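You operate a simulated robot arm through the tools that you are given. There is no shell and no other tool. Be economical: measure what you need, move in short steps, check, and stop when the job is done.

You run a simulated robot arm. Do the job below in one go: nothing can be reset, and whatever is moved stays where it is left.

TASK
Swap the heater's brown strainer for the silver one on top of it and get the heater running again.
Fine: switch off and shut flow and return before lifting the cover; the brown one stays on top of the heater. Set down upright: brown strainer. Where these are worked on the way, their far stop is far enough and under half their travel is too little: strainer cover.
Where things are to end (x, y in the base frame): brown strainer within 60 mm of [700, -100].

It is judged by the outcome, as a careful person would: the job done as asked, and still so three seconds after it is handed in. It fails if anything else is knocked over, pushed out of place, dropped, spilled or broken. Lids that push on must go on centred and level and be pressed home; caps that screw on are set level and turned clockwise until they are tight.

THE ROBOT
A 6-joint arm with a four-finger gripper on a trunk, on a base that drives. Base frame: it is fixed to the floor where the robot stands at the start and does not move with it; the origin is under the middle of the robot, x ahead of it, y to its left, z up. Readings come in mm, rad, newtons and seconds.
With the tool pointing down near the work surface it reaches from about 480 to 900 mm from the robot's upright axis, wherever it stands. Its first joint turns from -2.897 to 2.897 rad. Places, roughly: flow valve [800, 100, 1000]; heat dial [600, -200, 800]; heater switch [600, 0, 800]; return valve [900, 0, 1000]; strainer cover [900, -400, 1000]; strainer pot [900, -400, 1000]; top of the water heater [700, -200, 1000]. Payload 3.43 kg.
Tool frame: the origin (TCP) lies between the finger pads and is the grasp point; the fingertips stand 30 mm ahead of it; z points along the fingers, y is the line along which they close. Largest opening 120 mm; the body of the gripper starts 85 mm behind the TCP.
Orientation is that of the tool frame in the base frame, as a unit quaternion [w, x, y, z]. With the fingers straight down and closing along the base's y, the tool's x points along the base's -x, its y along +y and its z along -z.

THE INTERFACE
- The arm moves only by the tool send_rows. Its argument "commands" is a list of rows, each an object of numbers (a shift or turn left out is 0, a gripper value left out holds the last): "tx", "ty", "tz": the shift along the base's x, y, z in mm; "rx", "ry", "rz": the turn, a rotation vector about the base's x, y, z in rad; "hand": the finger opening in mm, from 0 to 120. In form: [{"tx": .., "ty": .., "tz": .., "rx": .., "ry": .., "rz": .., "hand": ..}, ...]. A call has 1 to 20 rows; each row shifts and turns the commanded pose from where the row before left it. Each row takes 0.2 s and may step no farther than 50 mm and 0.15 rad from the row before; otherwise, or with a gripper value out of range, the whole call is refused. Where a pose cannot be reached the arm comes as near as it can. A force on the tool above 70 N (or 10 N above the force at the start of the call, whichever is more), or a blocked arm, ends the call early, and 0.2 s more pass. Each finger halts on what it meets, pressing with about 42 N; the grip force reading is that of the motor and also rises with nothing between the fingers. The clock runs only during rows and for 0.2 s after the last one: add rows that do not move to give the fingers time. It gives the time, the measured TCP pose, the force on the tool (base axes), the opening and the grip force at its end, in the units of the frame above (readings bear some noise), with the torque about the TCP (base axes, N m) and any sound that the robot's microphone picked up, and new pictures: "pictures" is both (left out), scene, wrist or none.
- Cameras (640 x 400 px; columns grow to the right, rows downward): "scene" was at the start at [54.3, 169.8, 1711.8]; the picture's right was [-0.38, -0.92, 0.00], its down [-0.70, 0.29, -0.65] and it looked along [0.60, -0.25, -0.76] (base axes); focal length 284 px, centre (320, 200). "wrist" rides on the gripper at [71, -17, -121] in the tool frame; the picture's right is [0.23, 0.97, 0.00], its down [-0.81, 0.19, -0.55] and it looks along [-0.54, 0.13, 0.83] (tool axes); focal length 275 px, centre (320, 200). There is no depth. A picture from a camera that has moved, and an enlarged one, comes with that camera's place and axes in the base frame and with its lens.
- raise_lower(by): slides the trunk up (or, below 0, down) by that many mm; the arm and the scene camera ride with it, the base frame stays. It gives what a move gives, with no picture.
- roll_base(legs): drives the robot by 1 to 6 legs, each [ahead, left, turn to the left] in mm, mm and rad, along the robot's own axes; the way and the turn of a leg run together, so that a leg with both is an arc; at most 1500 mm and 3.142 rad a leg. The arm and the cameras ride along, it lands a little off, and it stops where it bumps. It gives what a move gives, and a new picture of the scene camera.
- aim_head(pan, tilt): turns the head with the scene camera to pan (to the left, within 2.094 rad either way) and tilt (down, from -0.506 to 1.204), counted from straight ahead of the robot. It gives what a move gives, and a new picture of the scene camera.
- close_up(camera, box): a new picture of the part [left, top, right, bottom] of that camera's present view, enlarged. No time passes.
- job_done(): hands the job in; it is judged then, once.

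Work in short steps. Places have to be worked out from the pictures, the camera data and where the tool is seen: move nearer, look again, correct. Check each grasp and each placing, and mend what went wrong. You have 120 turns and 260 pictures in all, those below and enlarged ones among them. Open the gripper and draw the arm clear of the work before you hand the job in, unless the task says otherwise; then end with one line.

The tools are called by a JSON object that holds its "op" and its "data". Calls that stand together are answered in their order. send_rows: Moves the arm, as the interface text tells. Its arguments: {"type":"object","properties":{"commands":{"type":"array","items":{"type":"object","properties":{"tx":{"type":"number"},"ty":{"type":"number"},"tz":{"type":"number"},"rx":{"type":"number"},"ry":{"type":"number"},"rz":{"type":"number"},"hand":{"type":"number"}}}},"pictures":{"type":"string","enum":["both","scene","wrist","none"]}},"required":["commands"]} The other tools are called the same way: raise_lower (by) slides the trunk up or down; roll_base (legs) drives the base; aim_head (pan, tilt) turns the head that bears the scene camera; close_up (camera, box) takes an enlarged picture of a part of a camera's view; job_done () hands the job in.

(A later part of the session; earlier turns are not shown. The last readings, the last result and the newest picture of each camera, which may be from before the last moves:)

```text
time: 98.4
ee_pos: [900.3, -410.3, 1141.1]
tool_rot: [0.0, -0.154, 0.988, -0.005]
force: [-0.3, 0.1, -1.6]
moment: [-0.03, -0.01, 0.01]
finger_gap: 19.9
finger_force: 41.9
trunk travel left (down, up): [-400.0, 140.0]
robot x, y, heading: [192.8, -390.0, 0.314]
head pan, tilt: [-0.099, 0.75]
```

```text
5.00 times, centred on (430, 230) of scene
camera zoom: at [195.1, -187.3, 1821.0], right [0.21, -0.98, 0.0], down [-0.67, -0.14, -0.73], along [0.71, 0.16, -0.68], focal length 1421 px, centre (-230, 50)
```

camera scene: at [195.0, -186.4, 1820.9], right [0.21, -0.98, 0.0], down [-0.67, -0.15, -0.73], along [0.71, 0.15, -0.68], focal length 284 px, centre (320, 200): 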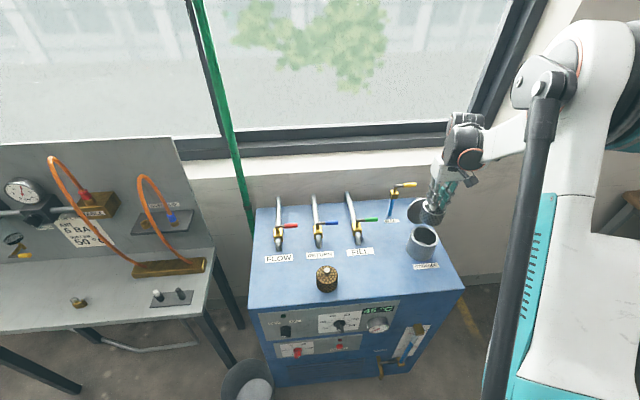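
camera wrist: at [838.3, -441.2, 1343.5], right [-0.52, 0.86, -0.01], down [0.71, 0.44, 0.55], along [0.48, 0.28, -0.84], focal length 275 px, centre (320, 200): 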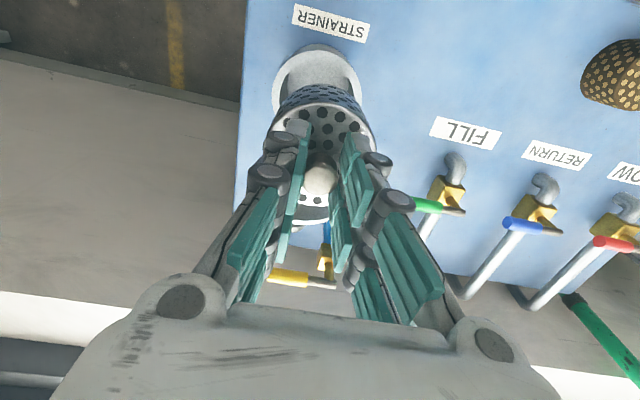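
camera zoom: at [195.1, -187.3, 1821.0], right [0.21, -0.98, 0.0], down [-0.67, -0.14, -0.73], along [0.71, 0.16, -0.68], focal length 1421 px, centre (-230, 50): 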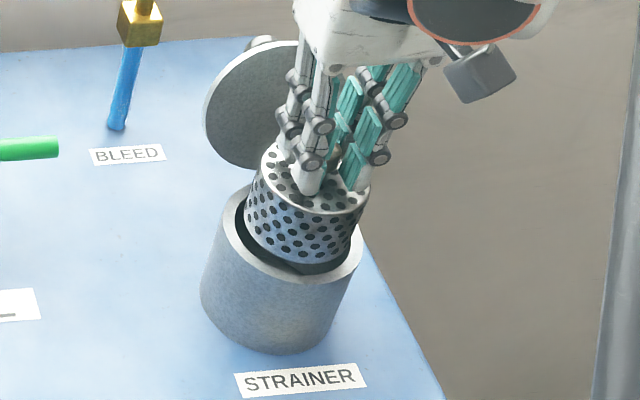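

Looks aligned in both views. Lower slowly, watching force.

{"op": "send_rows", "data": {"commands": [{"tz": -8}, {"tz": -8}, {"tz": -8}, {}], "pictures": "none"}}

{"op": "close_up", "data": {"camera": "wrist", "box": [220, 20, 420, 220]}}

{"op": "close_up", "data": {"camera": "scene", "box": [400, 190, 460, 270]}}

```text
time: 99.4
ee_pos: [900.6, -410.7, 1118.3]
tool_rot: [-0.001, -0.153, 0.988, -0.005]
force: [-0.7, -0.3, -1.2]
moment: [-0.01, 0.0, -0.01]
finger_gap: 19.7
finger_force: 42.2
trunk travel left (down, up): [-400.0, 140.0]
robot x, y, heading: [194.2, -389.3, 0.306]
head pan, tilt: [-0.099, 0.75]
```

```text
2.00 times, centred on (320, 120) of wrist
camera zoom: at [838.0, -445.6, 1237.7], right [-0.52, 0.86, -0.01], down [0.71, 0.43, 0.55], along [0.48, 0.28, -0.84], focal length 551 px, centre (320, 360)
```

zoom: 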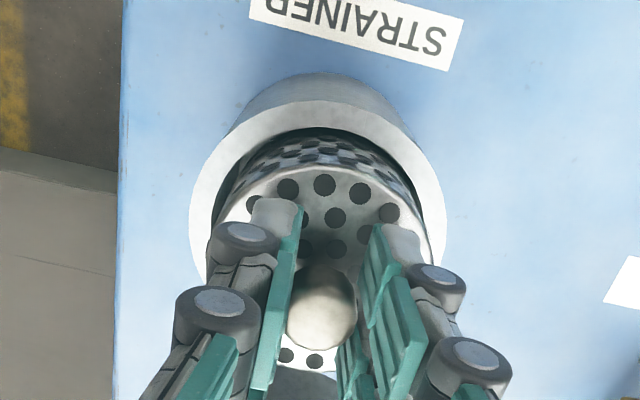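

```text
5.00 times, centred on (430, 230) of scene
camera zoom: at [195.5, -187.3, 1820.9], right [0.21, -0.98, 0.0], down [-0.67, -0.14, -0.73], along [0.71, 0.16, -0.68], focal length 1421 px, centre (-230, 50)
```

zoom: 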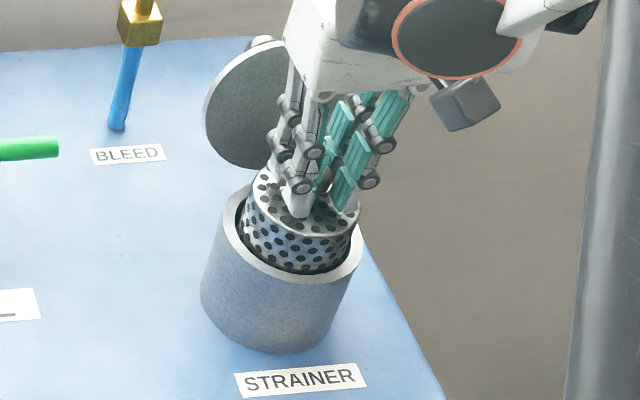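

Entering the pot without contact. Continue down.

{"op": "send_rows", "data": {"commands": [{"tz": -8}, {"tz": -8}, {"tz": -8}, {"tz": -8}, {}], "pictures": "none"}}

{"op": "send_rows", "data": {"commands": [{"tz": -8}, {"tz": -7}, {"tz": -6}, {}], "pictures": "none"}}

{"op": "close_up", "data": {"camera": "scene", "box": [400, 190, 460, 270]}}

```text
time: 100.6
ee_pos: [900.0, -411.0, 1085.8]
tool_rot: [-0.001, -0.153, 0.988, -0.005]
force: [0.2, -0.3, -1.5]
moment: [0.02, -0.01, -0.01]
finger_gap: 19.8
finger_force: 42.4
trunk travel left (down, up): [-400.0, 140.0]
robot x, y, heading: [190.5, -386.3, 0.313]
head pan, tilt: [-0.099, 0.75]
```

```text
time: 101.6
ee_pos: [901.0, -410.0, 1065.0]
tool_rot: [0.001, -0.154, 0.988, -0.006]
force: [0.0, -0.2, -1.9]
moment: [-0.01, -0.03, -0.02]
finger_gap: 19.8
finger_force: 41.6
trunk travel left (down, up): [-400.0, 140.0]
robot x, y, heading: [194.9, -387.8, 0.312]
head pan, tilt: [-0.099, 0.75]
```

```text
5.00 times, centred on (430, 230) of scene
camera zoom: at [195.6, -187.3, 1820.9], right [0.21, -0.98, 0.0], down [-0.67, -0.14, -0.73], along [0.71, 0.16, -0.68], focal length 1421 px, centre (-230, 50)
```

zoom: 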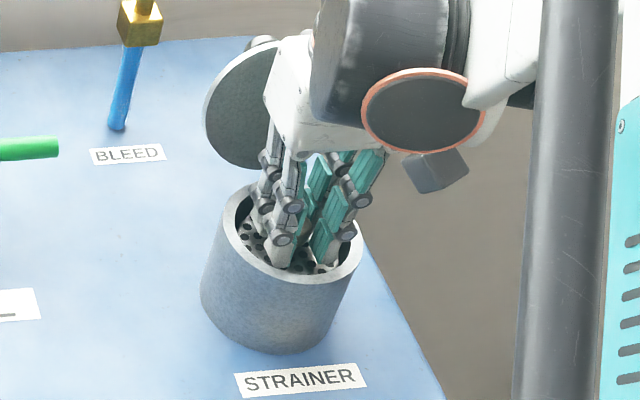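

Nearly seated; expected rest at TCP z≈1054. Finish in small steps.

{"op": "send_rows", "data": {"commands": [{"tz": -4}, {"tz": -3}, {}, {"tz": -2}, {}], "pictures": "none"}}

{"op": "send_rows", "data": {"commands": [{"tz": -2}, {}, {"tz": -2}, {}], "pictures": "none"}}

```text
time: 102.8
ee_pos: [900.6, -411.6, 1056.0]
tool_rot: [0.0, -0.153, 0.988, -0.005]
force: [0.2, 0.8, -1.6]
moment: [0.0, -0.02, -0.02]
finger_gap: 20.0
finger_force: 42.5
trunk travel left (down, up): [-400.0, 140.0]
robot x, y, heading: [192.8, -391.4, 0.311]
head pan, tilt: [-0.099, 0.75]
```

```text
time: 103.8
ee_pos: [901.4, -411.9, 1052.3]
tool_rot: [0.001, -0.155, 0.988, -0.005]
force: [9.7, -3.0, 24.9]
moment: [0.15, -0.54, -0.11]
finger_gap: 19.1
finger_force: 42.1
trunk travel left (down, up): [-400.0, 140.0]
robot x, y, heading: [193.0, -387.9, 0.313]
head pan, tilt: [-0.099, 0.75]
```

Seated on the pot's floor. Open only slightly (28 mm), and withdraw straight up.

{"op": "send_rows", "data": {"commands": [{"tz": 1.5, "hand": 28}, {}, {"tz": 15}, {"tz": 30}, {"tz": 45}, {"tz": 45}, {"tz": 45}, {"tx": -25, "ty": -8}, {}], "pictures": "wrist"}}

{"op": "close_up", "data": {"camera": "scene", "box": [390, 180, 460, 270]}}

{"op": "close_up", "data": {"camera": "wrist", "box": [250, 50, 410, 250]}}

```text
time: 105.8
ee_pos: [877.5, -419.9, 1233.6]
tool_rot: [0.0, -0.154, 0.988, -0.006]
force: [0.4, 0.2, -0.7]
moment: [-0.02, -0.01, 0.0]
finger_gap: 27.9
finger_force: 0.1
trunk travel left (down, up): [-400.0, 140.0]
robot x, y, heading: [196.0, -387.8, 0.311]
head pan, tilt: [-0.099, 0.75]
camera wrist: at [814.6, -455.0, 1352.9], right [-0.52, 0.86, -0.01], down [0.71, 0.43, 0.55], along [0.48, 0.28, -0.84], focal length 275 px, centre (320, 200)
```

wrist: 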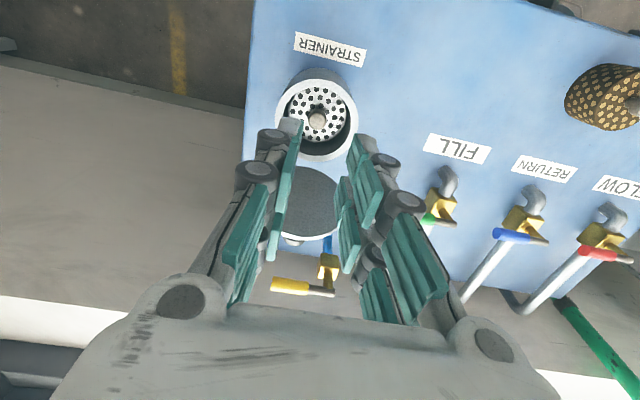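

```text
4.44 times, centred on (425, 225) of scene
camera zoom: at [196.0, -187.0, 1820.9], right [0.21, -0.98, 0.0], down [-0.67, -0.14, -0.73], along [0.71, 0.15, -0.68], focal length 1263 px, centre (-147, 89)
```

zoom: 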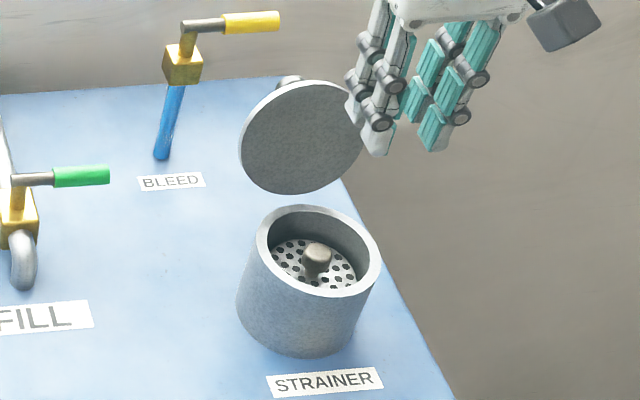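

```text
2.00 times, centred on (330, 150) of wrist
camera zoom: at [814.6, -455.0, 1352.9], right [-0.52, 0.86, -0.01], down [0.71, 0.43, 0.55], along [0.48, 0.28, -0.84], focal length 551 px, centre (300, 300)
```

zoom: 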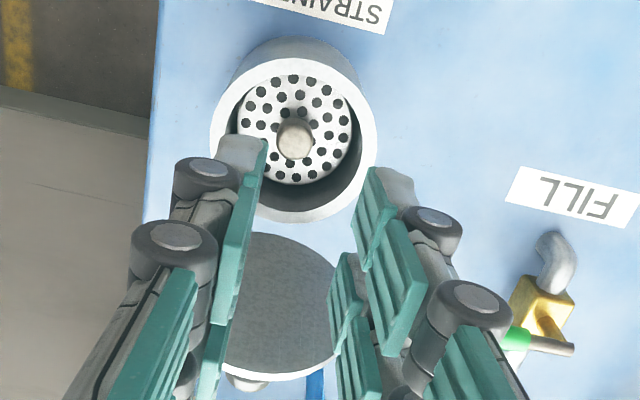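

Silver strainer is seated. Now return along the earlier exit path to straddle the cover's knob behind the open lid.

{"op": "send_rows", "data": {"commands": [{"tx": 20, "ty": 7, "tz": 29, "hand": 40}, {"tx": 25, "ty": 8, "rx": -0.0428, "ry": 0.1333}, {"tx": 30, "ty": 10, "rx": -0.0428, "ry": 0.1333}, {"tx": 30, "ty": 10, "rx": -0.0428, "ry": 0.1333}, {"tx": 29, "ty": 10}, {"tz": -40}, {"tz": -30}, {}], "pictures": "both"}}

```text
time: 107.6
ee_pos: [1008.9, -374.9, 1191.5]
tool_rot: [-0.206, -0.151, 0.966, -0.037]
force: [0.3, 0.4, 0.0]
moment: [-0.03, -0.03, -0.03]
finger_gap: 39.8
finger_force: 0.0
trunk travel left (down, up): [-400.0, 140.0]
robot x, y, heading: [191.7, -388.2, 0.315]
head pan, tilt: [-0.099, 0.75]
camera scene: at [195.4, -187.3, 1821.0], right [0.21, -0.98, 0.0], down [-0.67, -0.14, -0.73], along [0.71, 0.16, -0.68], focal length 284 px, centre (320, 200)
camera wrist: at [999.2, -393.0, 1330.8], right [-0.5, 0.86, 0.08], down [0.86, 0.48, 0.17], along [0.11, 0.16, -0.98], focal length 275 px, centre (320, 200)
```

scene: 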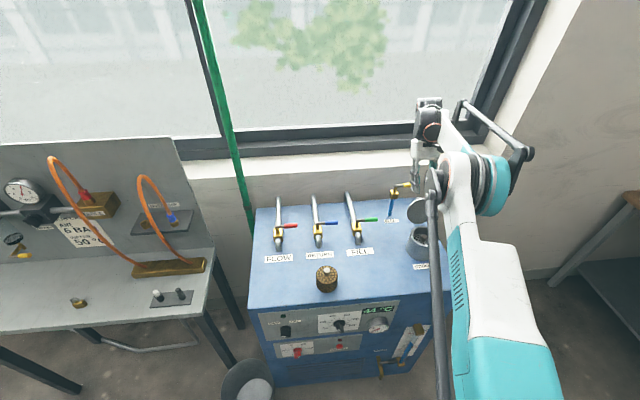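
wrist: 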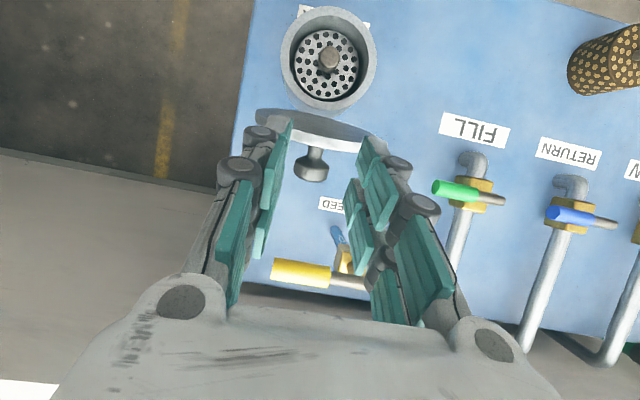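

Straddling the knob. Lower the remaining 50 mm and close.

{"op": "send_rows", "data": {"commands": [{"tz": -25}, {"tz": -25}, {}, {"hand": 28}, {"hand": 15}, {}], "pictures": "wrist"}}

```text
time: 108.2
ee_pos: [1007.5, -376.5, 1162.0]
tool_rot: [-0.208, -0.151, 0.966, -0.041]
force: [33.5, -4.3, 88.7]
moment: [-1.14, 1.78, 0.79]
finger_gap: 29.3
finger_force: 42.6
trunk travel left (down, up): [-400.0, 140.0]
robot x, y, heading: [194.5, -388.6, 0.312]
head pan, tilt: [-0.099, 0.75]
stopped in row 3: the force on the tool passed its limit at 82 N (the readings are from after the stop); the commanded pose is now the measured one
camera wrist: at [998.7, -393.1, 1300.2], right [-0.5, 0.86, 0.08], down [0.86, 0.48, 0.17], along [0.1, 0.15, -0.98], focal length 275 px, centre (320, 200)
```

wrist: 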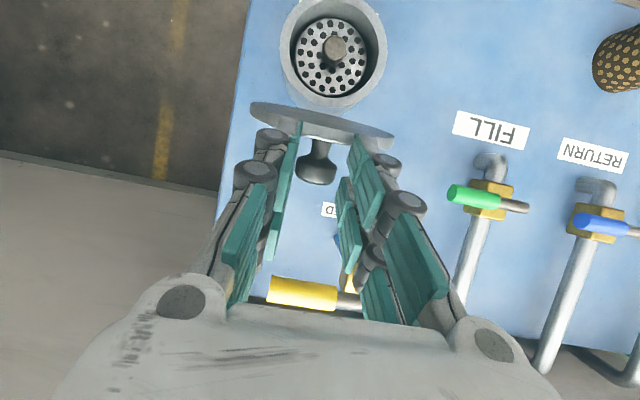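

Contact on the lid's edge. Back up, reopen, and shift deeper a few mm.

{"op": "send_rows", "data": {"commands": [{"tz": 15, "hand": 44}, {"tz": 15}, {"tx": 10, "ty": 0}, {}], "pictures": "wrist"}}

{"op": "close_up", "data": {"camera": "scene", "box": [390, 170, 460, 260]}}

```text
time: 109.2
ee_pos: [1020.7, -375.5, 1182.8]
tool_rot: [-0.207, -0.152, 0.966, -0.039]
force: [0.2, 0.4, 0.0]
moment: [-0.01, 0.0, 0.01]
finger_gap: 43.9
finger_force: 0.0
trunk travel left (down, up): [-400.0, 140.0]
robot x, y, heading: [193.0, -386.3, 0.304]
head pan, tilt: [-0.099, 0.75]
camera wrist: at [1010.6, -393.4, 1321.5], right [-0.5, 0.86, 0.08], down [0.86, 0.48, 0.17], along [0.1, 0.15, -0.98], focal length 275 px, centre (320, 200)
```

wrist: 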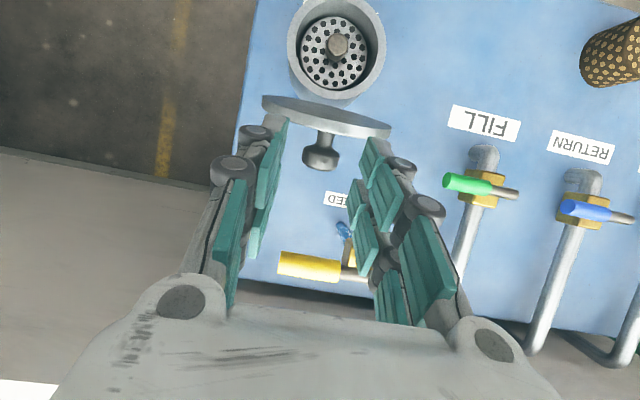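

```text
4.44 times, centred on (425, 215) of scene
camera zoom: at [196.0, -187.2, 1820.9], right [0.21, -0.98, 0.0], down [-0.67, -0.14, -0.73], along [0.71, 0.15, -0.68], focal length 1263 px, centre (-147, 133)
```

zoom: 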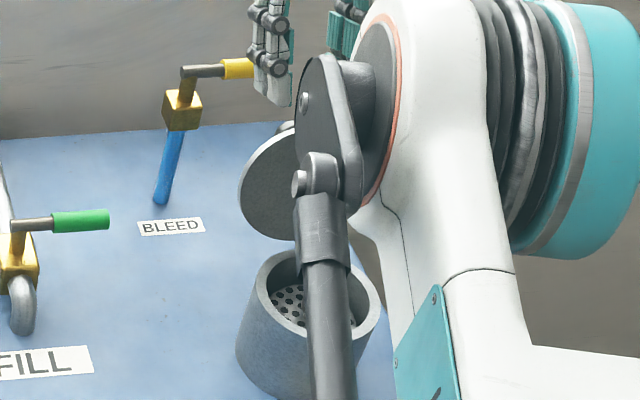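

Lower in small steps.

{"op": "send_rows", "data": {"commands": [{"tz": -10}, {"tz": -10}, {}], "pictures": "none"}}

{"op": "send_rows", "data": {"commands": [{"tz": -6}, {"tz": -6}, {}], "pictures": "wrist"}}

```text
time: 110.0
ee_pos: [1018.1, -376.3, 1162.9]
tool_rot: [-0.205, -0.152, 0.966, -0.039]
force: [0.3, -0.3, -0.1]
moment: [0.01, -0.01, 0.01]
finger_gap: 43.9
finger_force: 0.1
out of reach, approached as far as the arm can: row 2
trunk travel left (down, up): [-400.0, 140.0]
robot x, y, heading: [190.1, -390.8, 0.315]
head pan, tilt: [-0.099, 0.75]
```

```text
time: 110.8
ee_pos: [1013.6, -373.4, 1153.8]
tool_rot: [-0.206, -0.151, 0.966, -0.039]
force: [7.7, 5.7, 31.3]
moment: [-0.26, 0.86, 0.06]
finger_gap: 47.9
finger_force: 10.9
trunk travel left (down, up): [-400.0, 140.0]
robot x, y, heading: [193.4, -387.8, 0.311]
head pan, tilt: [-0.099, 0.75]
camera wrist: at [1003.4, -392.1, 1292.9], right [-0.5, 0.86, 0.08], down [0.86, 0.48, 0.17], along [0.11, 0.15, -0.98], focal length 275 px, centre (320, 200)
```

wrist: 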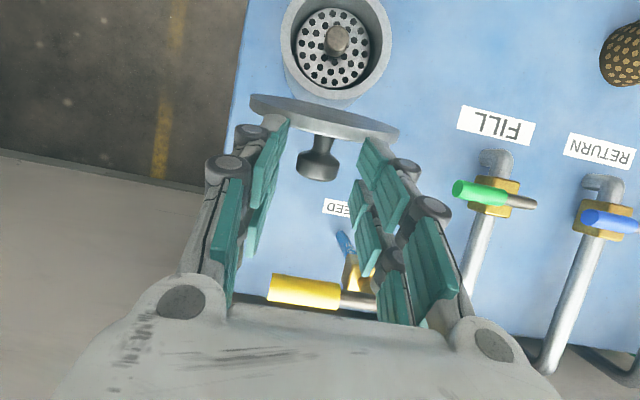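

At the tilt I'm at my reach limit and the lid has swung further (≈118°). I'll raise, level the tool (more reach), and come straight down behind the lid to grip the knob's end.

{"op": "send_rows", "data": {"commands": [{"tz": 30, "hand": 44}, {"tz": 20}, {"rx": 0.0428, "ry": -0.1333}, {"rx": 0.0428, "ry": -0.1333}, {"rx": 0.0428, "ry": -0.1333}, {"tx": -8, "ty": -4}, {}], "pictures": "wrist"}}

{"op": "close_up", "data": {"camera": "wrist", "box": [230, 50, 410, 250]}}

```text
time: 112.5
ee_pos: [1009.3, -379.3, 1201.7]
tool_rot: [-0.001, -0.152, 0.988, -0.007]
force: [0.6, 0.3, 0.5]
moment: [0.01, 0.04, 0.0]
finger_gap: 44.2
finger_force: 0.2
trunk travel left (down, up): [-400.0, 140.0]
robot x, y, heading: [195.4, -389.2, 0.308]
head pan, tilt: [-0.099, 0.75]
camera wrist: at [946.3, -414.7, 1321.7], right [-0.51, 0.86, -0.01], down [0.71, 0.44, 0.55], along [0.47, 0.27, -0.84], focal length 275 px, centre (320, 200)
```

wrist: 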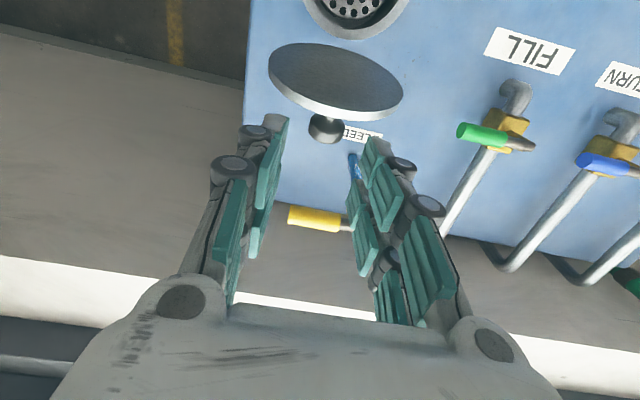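

```text
2.00 times, centred on (320, 150) of wrist
camera zoom: at [946.3, -414.7, 1321.7], right [-0.51, 0.86, -0.01], down [0.71, 0.44, 0.55], along [0.47, 0.27, -0.84], focal length 551 px, centre (320, 300)
```

zoom: 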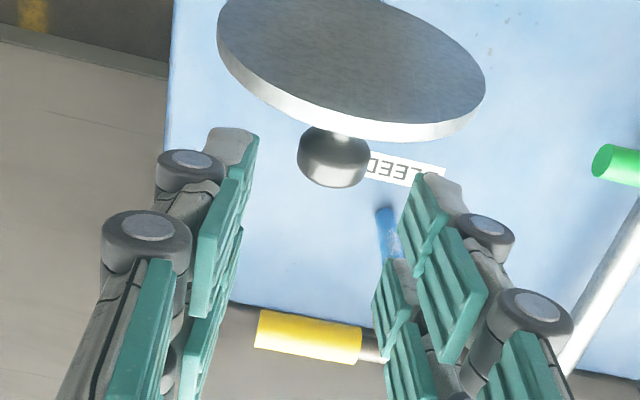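

Aligned laterally within 4 mm and behind the lid edge. Descend to the knob.

{"op": "send_rows", "data": {"commands": [{"tx": 0, "ty": 4, "tz": -20}, {"tz": -20}, {}], "pictures": "none"}}

{"op": "send_rows", "data": {"commands": [{"tz": -10}, {"tz": -8}, {}], "pictures": "wrist"}}

{"op": "close_up", "data": {"camera": "wrist", "box": [230, 50, 410, 250]}}

```text
time: 113.2
ee_pos: [1008.2, -373.9, 1160.9]
tool_rot: [-0.002, -0.154, 0.988, -0.006]
force: [0.8, -0.2, -0.7]
moment: [-0.02, 0.06, 0.01]
finger_gap: 44.1
finger_force: 0.2
trunk travel left (down, up): [-400.0, 140.0]
robot x, y, heading: [194.6, -390.6, 0.307]
head pan, tilt: [-0.099, 0.75]
```

```text
time: 114.0
ee_pos: [1008.7, -375.2, 1143.2]
tool_rot: [-0.001, -0.154, 0.988, -0.006]
force: [0.7, -0.2, 0.0]
moment: [0.04, -0.03, -0.01]
finger_gap: 44.2
finger_force: 0.0
trunk travel left (down, up): [-400.0, 140.0]
robot x, y, heading: [195.2, -387.9, 0.312]
head pan, tilt: [-0.099, 0.75]
camera wrist: at [946.7, -410.2, 1263.2], right [-0.51, 0.86, -0.01], down [0.71, 0.44, 0.55], along [0.47, 0.27, -0.84], focal length 275 px, centre (320, 200)
```

wrist: 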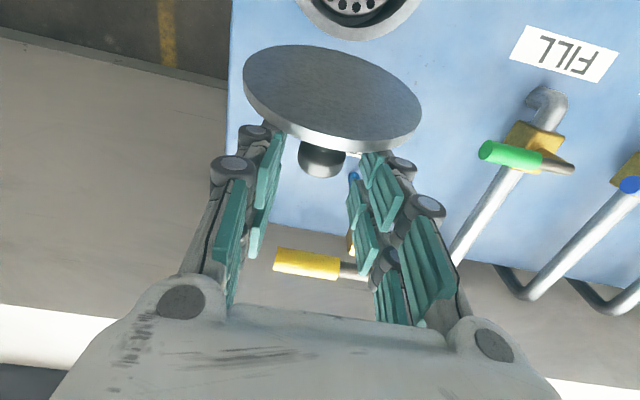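

```text
2.00 times, centred on (320, 150) of wrist
camera zoom: at [946.7, -410.2, 1263.2], right [-0.51, 0.86, -0.01], down [0.71, 0.44, 0.55], along [0.47, 0.27, -0.84], focal length 551 px, centre (320, 300)
```

zoom: 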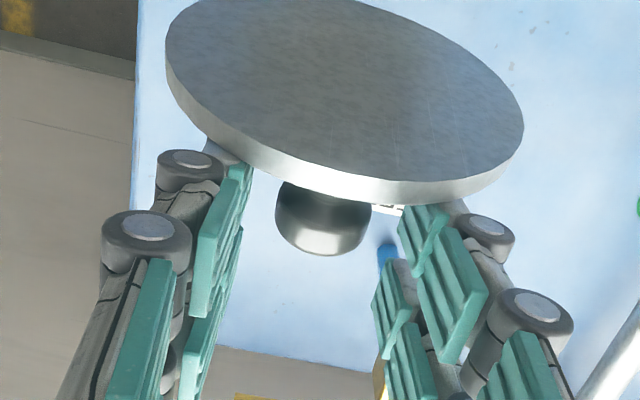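

Fingers are behind the lid on either side of the knob. Close on it.

{"op": "send_rows", "data": {"commands": [{"hand": 32}, {"hand": 15}, {}, {}], "pictures": "none"}}

{"op": "close_up", "data": {"camera": "wrist", "box": [230, 50, 410, 250]}}

```text
time: 115.0
ee_pos: [1008.5, -376.4, 1142.5]
tool_rot: [-0.002, -0.154, 0.988, -0.006]
force: [1.9, -1.9, -0.6]
moment: [-0.18, -0.05, 0.04]
finger_gap: 27.2
finger_force: 44.5
trunk travel left (down, up): [-400.0, 140.0]
robot x, y, heading: [189.5, -389.2, 0.316]
head pan, tilt: [-0.099, 0.75]
```

```text
2.00 times, centred on (320, 150) of wrist
camera zoom: at [946.6, -410.6, 1263.4], right [-0.51, 0.86, -0.01], down [0.71, 0.44, 0.55], along [0.47, 0.27, -0.84], focal length 551 px, centre (320, 300)
```

zoom: 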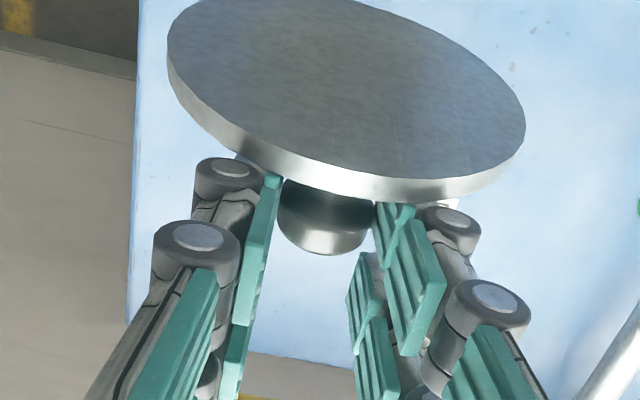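

Knob gripped (27 mm). Swing the lid back along its arc, first third.

{"op": "send_rows", "data": {"commands": [{"tx": -10, "ty": -3.2, "tz": 7.8}, {"tx": -11.1, "ty": -3.6, "tz": 6}, {"tx": -12, "ty": -3.9, "tz": 3.8}, {}], "pictures": "wrist"}}

```text
time: 116.0
ee_pos: [976.2, -385.7, 1161.5]
tool_rot: [-0.001, -0.154, 0.988, -0.006]
force: [18.6, 4.4, 19.7]
moment: [0.6, -1.71, 0.26]
finger_gap: 22.1
finger_force: 45.3
trunk travel left (down, up): [-400.0, 140.0]
robot x, y, heading: [194.7, -390.2, 0.306]
head pan, tilt: [-0.099, 0.75]
camera wrist: at [914.0, -421.0, 1281.4], right [-0.51, 0.86, -0.01], down [0.71, 0.44, 0.55], along [0.47, 0.27, -0.84], focal length 275 px, centre (320, 200)
```

wrist: 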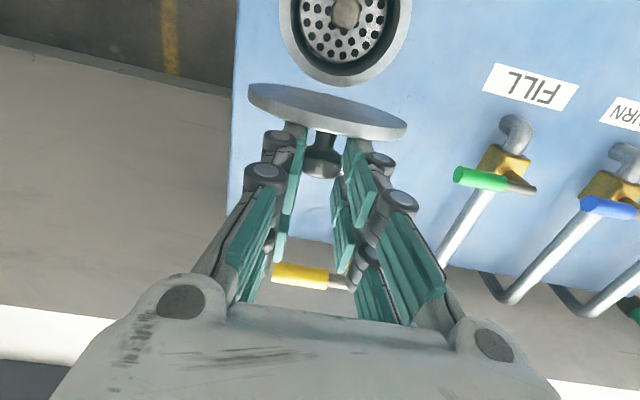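

Lid near vertical now. Continue in small groups.

{"op": "send_rows", "data": {"commands": [{"tx": -12, "ty": -3.9, "tz": 2.5}, {"tx": -12, "ty": -3.9, "tz": 0.5}, {}], "pictures": "wrist"}}

{"op": "close_up", "data": {"camera": "scene", "box": [390, 170, 470, 260]}}

```text
time: 116.8
ee_pos: [947.8, -395.8, 1167.7]
tool_rot: [0.0, -0.153, 0.988, -0.007]
force: [15.2, -1.7, 63.0]
moment: [0.36, -2.2, 0.0]
finger_gap: 18.8
finger_force: 45.2
trunk travel left (down, up): [-400.0, 140.0]
robot x, y, heading: [193.6, -389.1, 0.307]
head pan, tilt: [-0.099, 0.75]
camera wrist: at [886.2, -429.8, 1287.4], right [-0.51, 0.86, -0.01], down [0.71, 0.44, 0.55], along [0.48, 0.27, -0.84], focal length 275 px, centre (320, 200)
```

wrist: 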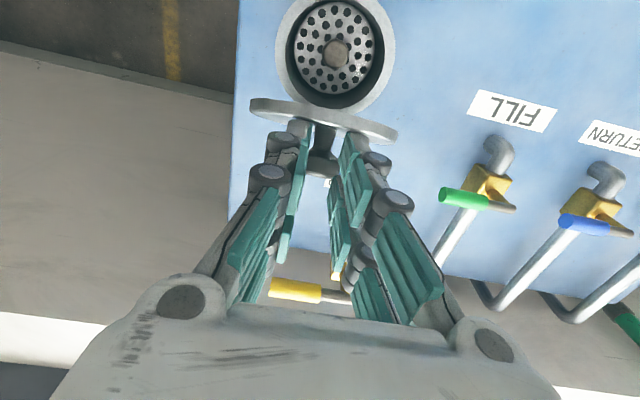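

```text
4.44 times, centred on (430, 215) of scene
camera zoom: at [190.8, -187.6, 1821.4], right [0.21, -0.98, 0.0], down [-0.66, -0.14, -0.73], along [0.72, 0.15, -0.68], focal length 1263 px, centre (-169, 133)
```

zoom: 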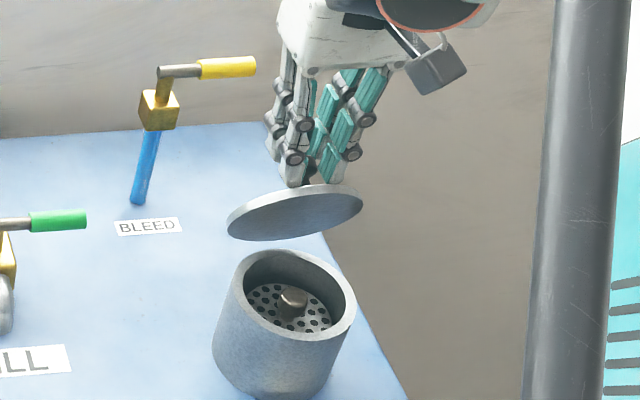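

The grip is riding up on the knob (gap shrank). Push the hand down ~6 mm to re-seat the grip.

{"op": "send_rows", "data": {"commands": [{"tz": -3}, {"tz": -3}, {}], "pictures": "none"}}

{"op": "close_up", "data": {"camera": "wrist", "box": [230, 70, 410, 250]}}

```text
time: 117.2
ee_pos: [948.1, -395.4, 1167.7]
tool_rot: [0.0, -0.153, 0.988, -0.007]
force: [-6.6, -2.5, 32.8]
moment: [-0.16, 0.48, 0.0]
finger_gap: 18.7
finger_force: 44.8
trunk travel left (down, up): [-400.0, 140.0]
robot x, y, heading: [193.4, -391.6, 0.31]
head pan, tilt: [-0.099, 0.75]
stopped in row 1: the force on the tool passed its limit at 79 N (the readings are from after the stop); the commanded pose is now the measured one
```

```text
2.22 times, centred on (320, 160) of wrist
camera zoom: at [886.4, -429.7, 1287.6], right [-0.51, 0.86, -0.01], down [0.71, 0.44, 0.55], along [0.48, 0.27, -0.84], focal length 612 px, centre (320, 289)
```

zoom: 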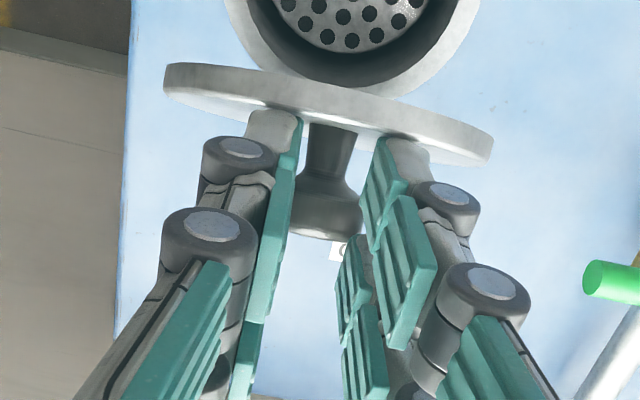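

The pads now hold at the neck between head and lid. Relieve slightly and continue closing along the arc.

{"op": "send_rows", "data": {"commands": [{"tz": 2}, {"tx": -12.1, "ty": -3.9, "tz": -1}, {}], "pictures": "none"}}

{"op": "send_rows", "data": {"commands": [{"tx": -11.5, "ty": -3.7, "tz": -3}, {}], "pictures": "none"}}

{"op": "close_up", "data": {"camera": "scene", "box": [390, 170, 470, 260]}}

{"op": "close_up", "data": {"camera": "wrist", "box": [230, 70, 410, 250]}}

```text
time: 118.0
ee_pos: [936.8, -398.8, 1168.4]
tool_rot: [0.001, -0.153, 0.988, -0.007]
force: [-6.1, 1.0, 32.6]
moment: [0.15, -0.07, 0.02]
finger_gap: 16.8
finger_force: 2.5
trunk travel left (down, up): [-400.0, 140.0]
robot x, y, heading: [197.5, -386.7, 0.312]
head pan, tilt: [-0.099, 0.75]
```

```text
time: 118.6
ee_pos: [927.4, -401.5, 1162.9]
tool_rot: [0.0, -0.152, 0.988, -0.006]
force: [-7.7, 3.0, 11.4]
moment: [0.03, 0.2, 0.03]
finger_gap: 16.0
finger_force: 10.3
trunk travel left (down, up): [-400.0, 140.0]
robot x, y, heading: [190.7, -385.1, 0.315]
head pan, tilt: [-0.099, 0.75]
```

```text
4.44 times, centred on (430, 215) of scene
camera zoom: at [193.0, -187.3, 1820.6], right [0.21, -0.98, 0.0], down [-0.67, -0.14, -0.73], along [0.72, 0.15, -0.68], focal length 1263 px, centre (-169, 133)
```

zoom: 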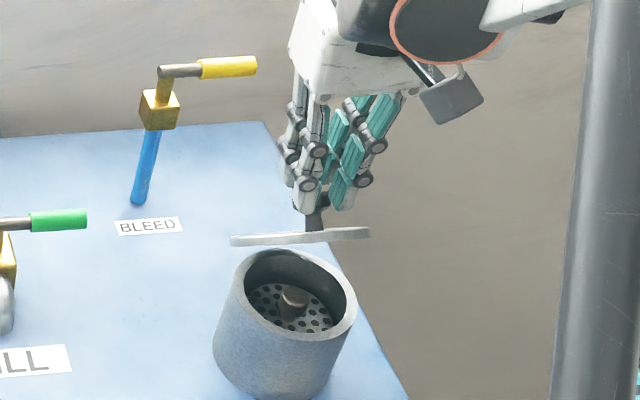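

```text
2.22 times, centred on (320, 160) of wrist
camera zoom: at [864.3, -437.1, 1282.8], right [-0.51, 0.86, -0.01], down [0.71, 0.44, 0.55], along [0.48, 0.27, -0.84], focal length 612 px, centre (320, 289)
```

zoom: 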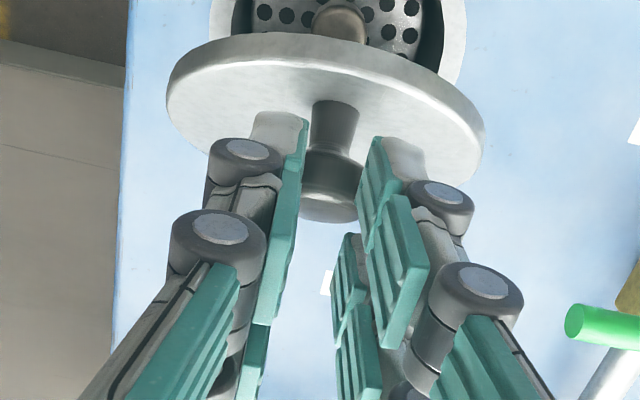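

Lid at ~50° and under control. Continue down.

{"op": "send_rows", "data": {"commands": [{"tx": -10.4, "ty": -3.3, "tz": -6}, {"tx": -9.1, "ty": -2.9, "tz": -8}, {}], "pictures": "none"}}

{"op": "send_rows", "data": {"commands": [{"tx": -7.5, "ty": -2.4, "tz": -10}, {}], "pictures": "none"}}

{"op": "close_up", "data": {"camera": "scene", "box": [390, 170, 470, 260]}}

```text
time: 119.4
ee_pos: [907.0, -408.7, 1152.4]
tool_rot: [0.001, -0.153, 0.988, -0.007]
force: [-18.4, 0.6, 19.4]
moment: [0.49, 0.69, 0.13]
finger_gap: 16.3
finger_force: 1.7
trunk travel left (down, up): [-400.0, 140.0]
robot x, y, heading: [189.8, -391.0, 0.313]
head pan, tilt: [-0.099, 0.75]
```

```text
time: 120.0
ee_pos: [895.4, -413.0, 1142.0]
tool_rot: [0.0, -0.152, 0.988, -0.008]
force: [-31.2, -5.1, 29.5]
moment: [-0.17, 0.95, 0.0]
finger_gap: 15.6
finger_force: 44.9
trunk travel left (down, up): [-400.0, 140.0]
robot x, y, heading: [192.3, -384.2, 0.313]
head pan, tilt: [-0.099, 0.75]
```

```text
4.44 times, centred on (430, 215) of scene
camera zoom: at [187.8, -188.0, 1821.1], right [0.21, -0.98, 0.0], down [-0.66, -0.14, -0.73], along [0.72, 0.15, -0.68], focal length 1263 px, centre (-169, 133)
```

zoom: 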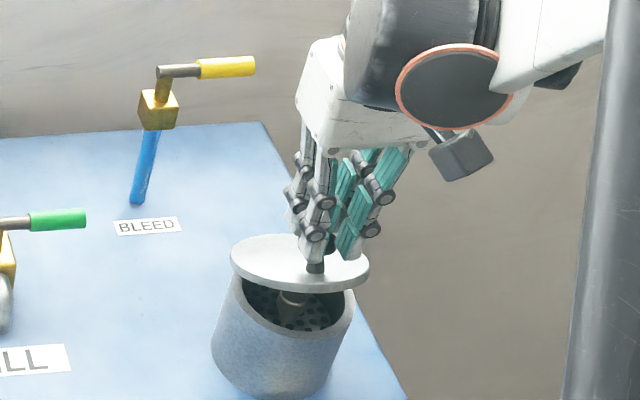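

About 25° left. Continue with more forward motion to relieve the pull.

{"op": "send_rows", "data": {"commands": [{"tx": -8, "ty": -2.6, "tz": -9}, {}], "pictures": "none"}}

{"op": "send_rows", "data": {"commands": [{"tx": -7, "ty": -2.2, "tz": -10}, {}], "pictures": "none"}}

{"op": "close_up", "data": {"camera": "scene", "box": [390, 170, 470, 260]}}

```text
time: 120.6
ee_pos: [888.1, -414.3, 1132.7]
tool_rot: [-0.001, -0.154, 0.988, -0.007]
force: [-34.1, -7.8, 25.9]
moment: [-0.27, 1.1, 0.02]
finger_gap: 17.0
finger_force: 45.0
trunk travel left (down, up): [-400.0, 140.0]
robot x, y, heading: [190.8, -389.5, 0.313]
head pan, tilt: [-0.099, 0.75]
```

```text
time: 121.2
ee_pos: [880.5, -417.7, 1121.3]
tool_rot: [-0.002, -0.153, 0.988, -0.007]
force: [-37.0, -10.3, 20.4]
moment: [-0.39, 1.19, -0.05]
finger_gap: 18.1
finger_force: 44.3
trunk travel left (down, up): [-400.0, 140.0]
robot x, y, heading: [192.5, -388.4, 0.309]
head pan, tilt: [-0.099, 0.75]
```

```text
4.44 times, centred on (430, 215) of scene
camera zoom: at [188.5, -188.8, 1821.1], right [0.21, -0.98, 0.0], down [-0.66, -0.14, -0.73], along [0.72, 0.16, -0.68], focal length 1263 px, centre (-169, 133)
```

zoom: 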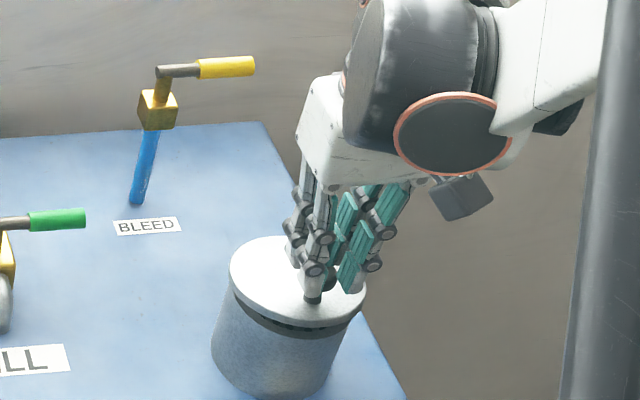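

Almost shut. Lower the last bit, then release, back up and inspect.

{"op": "send_rows", "data": {"commands": [{"tx": -4, "ty": -1.3, "tz": -6}, {"tx": -2, "ty": -0.6, "tz": -5}, {}], "pictures": "none"}}

{"op": "send_rows", "data": {"commands": [{"hand": 40}, {}, {"tz": 30}, {"tz": 30}, {}], "pictures": "wrist"}}

{"op": "close_up", "data": {"camera": "scene", "box": [395, 190, 455, 265]}}

```text
time: 122.0
ee_pos: [881.4, -416.2, 1109.2]
tool_rot: [0.0, -0.153, 0.988, -0.008]
force: [4.9, 5.5, 17.1]
moment: [0.23, -0.02, -0.05]
finger_gap: 15.1
finger_force: 0.0
trunk travel left (down, up): [-400.0, 140.0]
robot x, y, heading: [195.0, -388.9, 0.31]
head pan, tilt: [-0.099, 0.75]
```

```text
time: 123.2
ee_pos: [880.1, -417.3, 1168.2]
tool_rot: [-0.001, -0.152, 0.988, -0.006]
force: [0.2, -1.4, 0.2]
moment: [0.02, 0.04, -0.01]
finger_gap: 39.9
finger_force: 0.1
trunk travel left (down, up): [-400.0, 140.0]
robot x, y, heading: [192.9, -390.2, 0.315]
head pan, tilt: [-0.099, 0.75]
camera wrist: at [818.6, -452.4, 1288.7], right [-0.51, 0.86, -0.01], down [0.71, 0.44, 0.55], along [0.47, 0.27, -0.84], focal length 275 px, centre (320, 200)
```

wrist: 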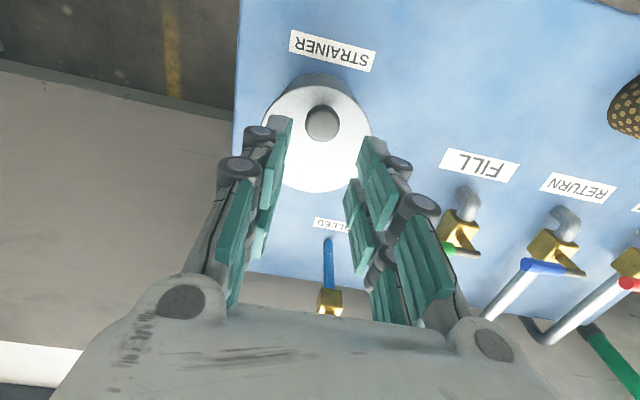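

```text
5.33 times, centred on (425, 228) of scene
camera zoom: at [196.1, -187.3, 1820.9], right [0.21, -0.98, 0.0], down [-0.67, -0.14, -0.73], along [0.71, 0.15, -0.68], focal length 1516 px, centre (-240, 53)
```

zoom: 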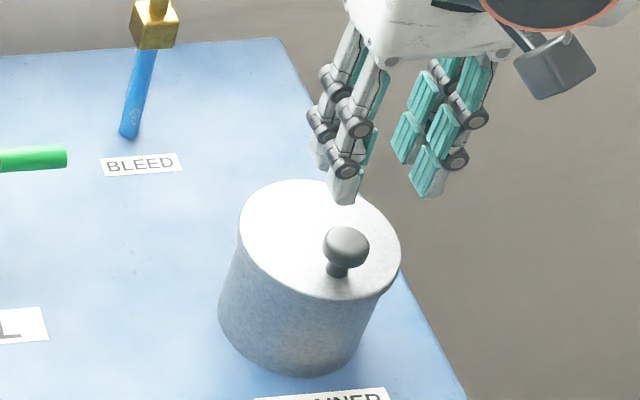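

Lid looks shut as at the start. A gentle press on the knob with closed fingers confirms it.

{"op": "send_rows", "data": {"commands": [{"tx": -8, "ty": -3, "hand": 4}, {"tz": -20}, {"tz": -20}, {}, {"tz": -5}, {"tz": -4}, {"tz": -4}, {"tz": -3}, {"tz": -3}, {"tz": -3}], "pictures": "none"}}

```text
time: 125.4
ee_pos: [871.0, -420.4, 1108.8]
tool_rot: [-0.001, -0.154, 0.988, -0.007]
force: [0.1, 3.0, 17.8]
moment: [0.14, -0.06, 0.09]
finger_gap: 6.0
finger_force: 0.0
trunk travel left (down, up): [-400.0, 140.0]
robot x, y, heading: [190.5, -384.4, 0.311]
head pan, tilt: [-0.099, 0.75]
```

Firmly shut. Now go to the return handle with the gripper yawed 90° (as when it was closed).

{"op": "send_rows", "data": {"commands": [{"tz": 45}, {"tz": 40, "hand": 50}, {"tx": 2.9, "ty": 29.5, "rz": 0.15}, {"tx": 2.9, "ty": 29.5, "rz": 0.15}, {"tx": 2.9, "ty": 29.5, "rz": 0.15}, {"tx": 2.9, "ty": 29.5, "rz": 0.15}, {"tx": 2.9, "ty": 29.5, "rz": 0.15}, {"tx": 2.9, "ty": 29.5, "rz": 0.15}, {"tx": 2.9, "ty": 29.5, "rz": 0.15}, {"tx": 2.9, "ty": 29.5, "rz": 0.15}, {"tx": 2.9, "ty": 29.5, "rz": 0.15}, {"tx": 2.9, "ty": 29.5, "rz": 0.15}, {"tx": 2.9, "ty": 29.5, "rz": 0.07}, {"tz": -40}, {}], "pictures": "wrist"}}

{"op": "close_up", "data": {"camera": "scene", "box": [250, 170, 400, 290]}}

```text
time: 128.6
ee_pos: [904.4, -96.2, 1150.1]
tool_rot: [-0.004, 0.807, -0.59, 0.005]
force: [-0.9, 0.1, 0.3]
moment: [0.0, -0.01, 0.02]
finger_gap: 50.0
finger_force: 0.1
trunk travel left (down, up): [-400.0, 140.0]
robot x, y, heading: [192.0, -389.2, 0.309]
head pan, tilt: [-0.099, 0.75]
camera wrist: at [941.7, -157.7, 1271.6], right [-0.86, -0.51, -0.01], down [-0.44, 0.71, 0.55], along [-0.27, 0.47, -0.84], focal length 275 px, centre (320, 200)
```

wrist: 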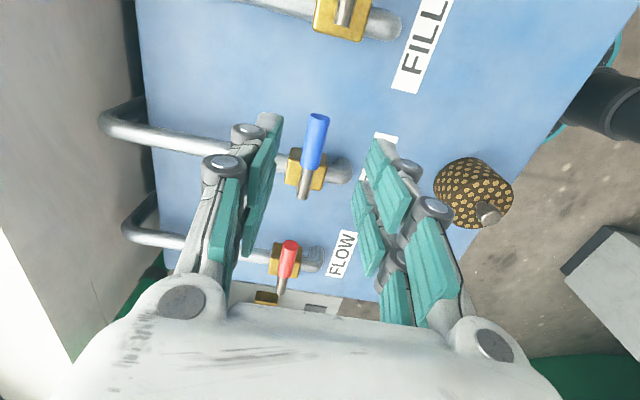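

```text
3.33 times, centred on (325, 230) of scene
camera zoom: at [195.1, -187.2, 1821.0], right [0.21, -0.98, 0.0], down [-0.67, -0.14, -0.73], along [0.72, 0.15, -0.68], focal length 947 px, centre (303, 100)
```

zoom: 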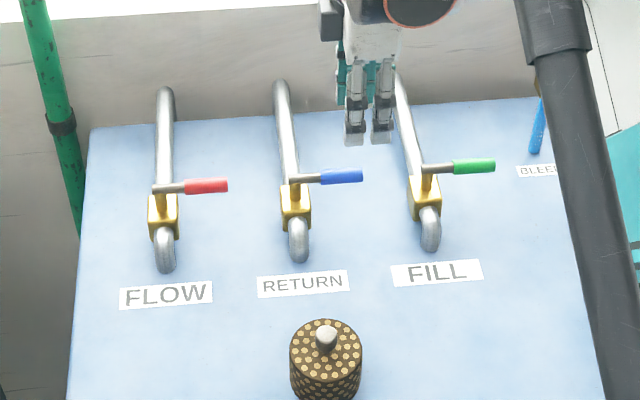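

The axis is at the handle's tip; shift ~20 mm toward the pivot and ~7 mm deeper, descend partly, and check.

{"op": "send_rows", "data": {"commands": [{"tx": 0.7, "ty": 21, "tz": -30}, {"tz": -20}, {}], "pictures": "wrist"}}

```text
time: 129.4
ee_pos: [905.9, -74.8, 1101.7]
tool_rot: [-0.004, 0.807, -0.591, 0.005]
force: [0.0, -0.7, -1.3]
moment: [0.01, 0.02, 0.0]
finger_gap: 50.0
finger_force: 0.1
trunk travel left (down, up): [-400.0, 140.0]
robot x, y, heading: [190.8, -389.7, 0.31]
head pan, tilt: [-0.099, 0.75]
camera wrist: at [942.3, -136.7, 1220.6], right [-0.86, -0.51, -0.01], down [-0.43, 0.72, 0.55], along [-0.27, 0.47, -0.84], focal length 275 px, centre (320, 200)
```

wrist: 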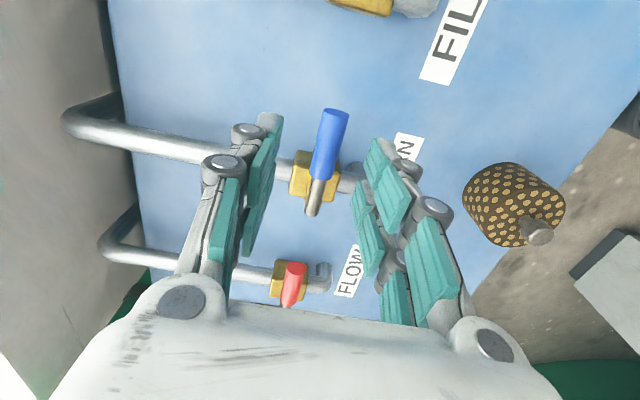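

Good; correct 5 mm back, lower, and grip.

{"op": "send_rows", "data": {"commands": [{"tx": -4.8, "ty": -1.5, "tz": -22}, {"tz": -21}, {}, {"hand": 30}, {"hand": 12}, {}], "pictures": "wrist"}}

```text
time: 130.8
ee_pos: [899.5, -75.7, 1057.2]
tool_rot: [-0.004, 0.807, -0.591, 0.005]
force: [-6.7, -3.4, -7.7]
moment: [-0.18, 0.07, 0.38]
finger_gap: 17.6
finger_force: 45.4
trunk travel left (down, up): [-400.0, 140.0]
robot x, y, heading: [190.2, -386.7, 0.309]
head pan, tilt: [-0.099, 0.75]
camera wrist: at [936.9, -138.2, 1177.4], right [-0.86, -0.51, -0.01], down [-0.43, 0.72, 0.55], along [-0.27, 0.47, -0.84], focal length 275 px, centre (320, 200)
```

wrist: 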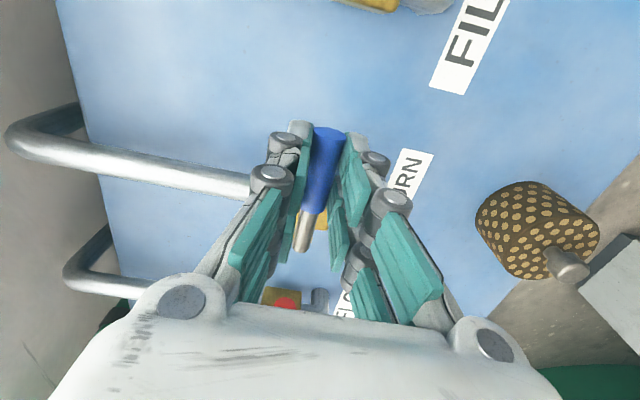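

Gripped. Turn the return handle back to in line with the pipe (open).

{"op": "send_rows", "data": {"commands": [{"tx": -3.3, "ty": -0.93, "rz": -0.07}, {"tx": -7.17, "ty": -1.19, "rz": -0.15}, {"tx": -7.27, "ty": -0.11, "rz": -0.15}, {"tx": -7.19, "ty": 0.98, "rz": -0.15}, {"tx": -6.97, "ty": 2.05, "rz": -0.15}, {"tx": -6.6, "ty": 3.07, "rz": -0.15}, {"tx": -6.05, "ty": 4.01, "rz": -0.15}, {"tx": -5.39, "ty": 4.87, "rz": -0.15}, {"tx": -4.6, "ty": 5.63, "rz": -0.15}, {"tx": -3.71, "ty": 6.24, "rz": -0.15}, {"tx": -2.73, "ty": 6.73, "rz": -0.15}, {}], "pictures": "wrist"}}

```text
time: 133.4
ee_pos: [837.4, -42.8, 1058.7]
tool_rot: [0.0, -0.153, 0.988, -0.007]
force: [-31.6, 11.2, -13.3]
moment: [0.05, 1.27, 0.94]
finger_gap: 17.7
finger_force: 45.1
trunk travel left (down, up): [-400.0, 140.0]
robot x, y, heading: [191.2, -389.0, 0.309]
head pan, tilt: [-0.099, 0.75]
camera wrist: at [774.7, -77.3, 1179.2], right [-0.51, 0.86, -0.01], down [0.71, 0.44, 0.55], along [0.47, 0.27, -0.84], focal length 275 px, centre (320, 200)
```

wrist: 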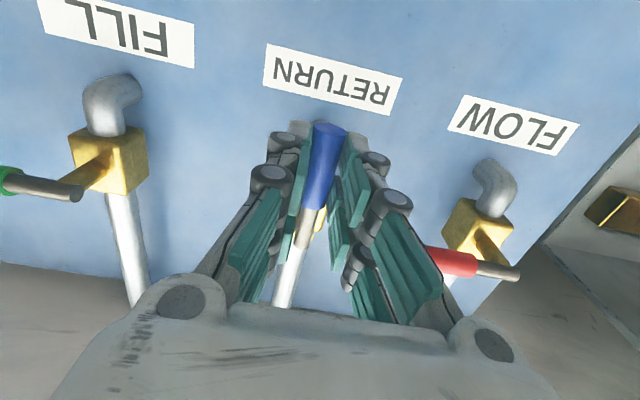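

Return is open (handle in line with pipe). Release, lift, and go to the flow handle with 90° yaw.

{"op": "send_rows", "data": {"commands": [{"hand": 40}, {"hand": 50}, {"tz": 45}, {"tz": 45}, {"tx": 1.5, "ty": 9.8, "rz": 0.15}, {"tx": 1.5, "ty": 9.8, "rz": 0.15}, {"tx": 1.5, "ty": 9.8, "rz": 0.15}, {"tx": 1.5, "ty": 9.8, "rz": 0.15}, {"tx": 1.5, "ty": 9.8, "rz": 0.15}, {"tx": 1.5, "ty": 9.8, "rz": 0.15}, {"tx": 1.5, "ty": 9.8, "rz": 0.15}, {"tx": 1.5, "ty": 9.8, "rz": 0.15}, {"tx": 1.5, "ty": 9.8, "rz": 0.15}, {"tx": 1.5, "ty": 9.8, "rz": 0.15}, {"tx": 1.5, "ty": 9.8, "rz": 0.07}, {"tz": -45}, {}], "pictures": "wrist"}}

{"op": "close_up", "data": {"camera": "scene", "box": [250, 170, 400, 290]}}

```text
time: 137.0
ee_pos: [856.4, 62.7, 1103.2]
tool_rot: [-0.004, 0.807, -0.59, 0.005]
force: [-0.4, 0.4, -0.3]
moment: [0.0, -0.02, 0.01]
finger_gap: 50.1
finger_force: 0.0
trunk travel left (down, up): [-400.0, 140.0]
robot x, y, heading: [190.5, -387.5, 0.308]
head pan, tilt: [-0.099, 0.75]
camera wrist: at [892.7, 1.0, 1223.0], right [-0.86, -0.51, -0.01], down [-0.44, 0.71, 0.55], along [-0.27, 0.47, -0.84], focal length 275 px, centre (320, 200)
```

wrist: 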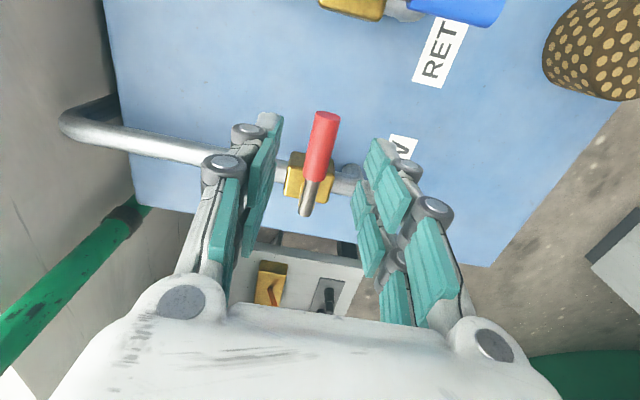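

```text
3.33 times, centred on (325, 230) of scene
camera zoom: at [195.1, -187.5, 1821.0], right [0.21, -0.98, 0.0], down [-0.67, -0.14, -0.73], along [0.72, 0.15, -0.68], focal length 947 px, centre (303, 100)
```

zoom: 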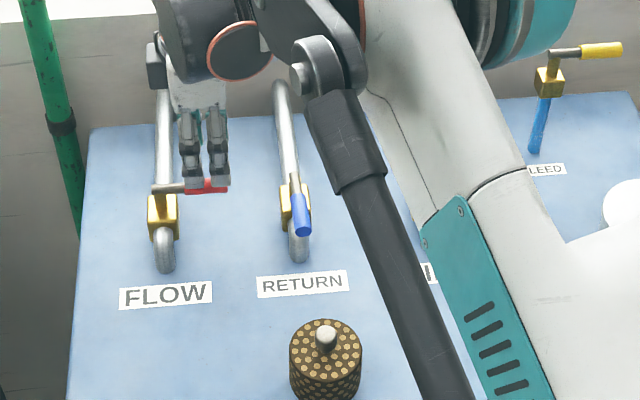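

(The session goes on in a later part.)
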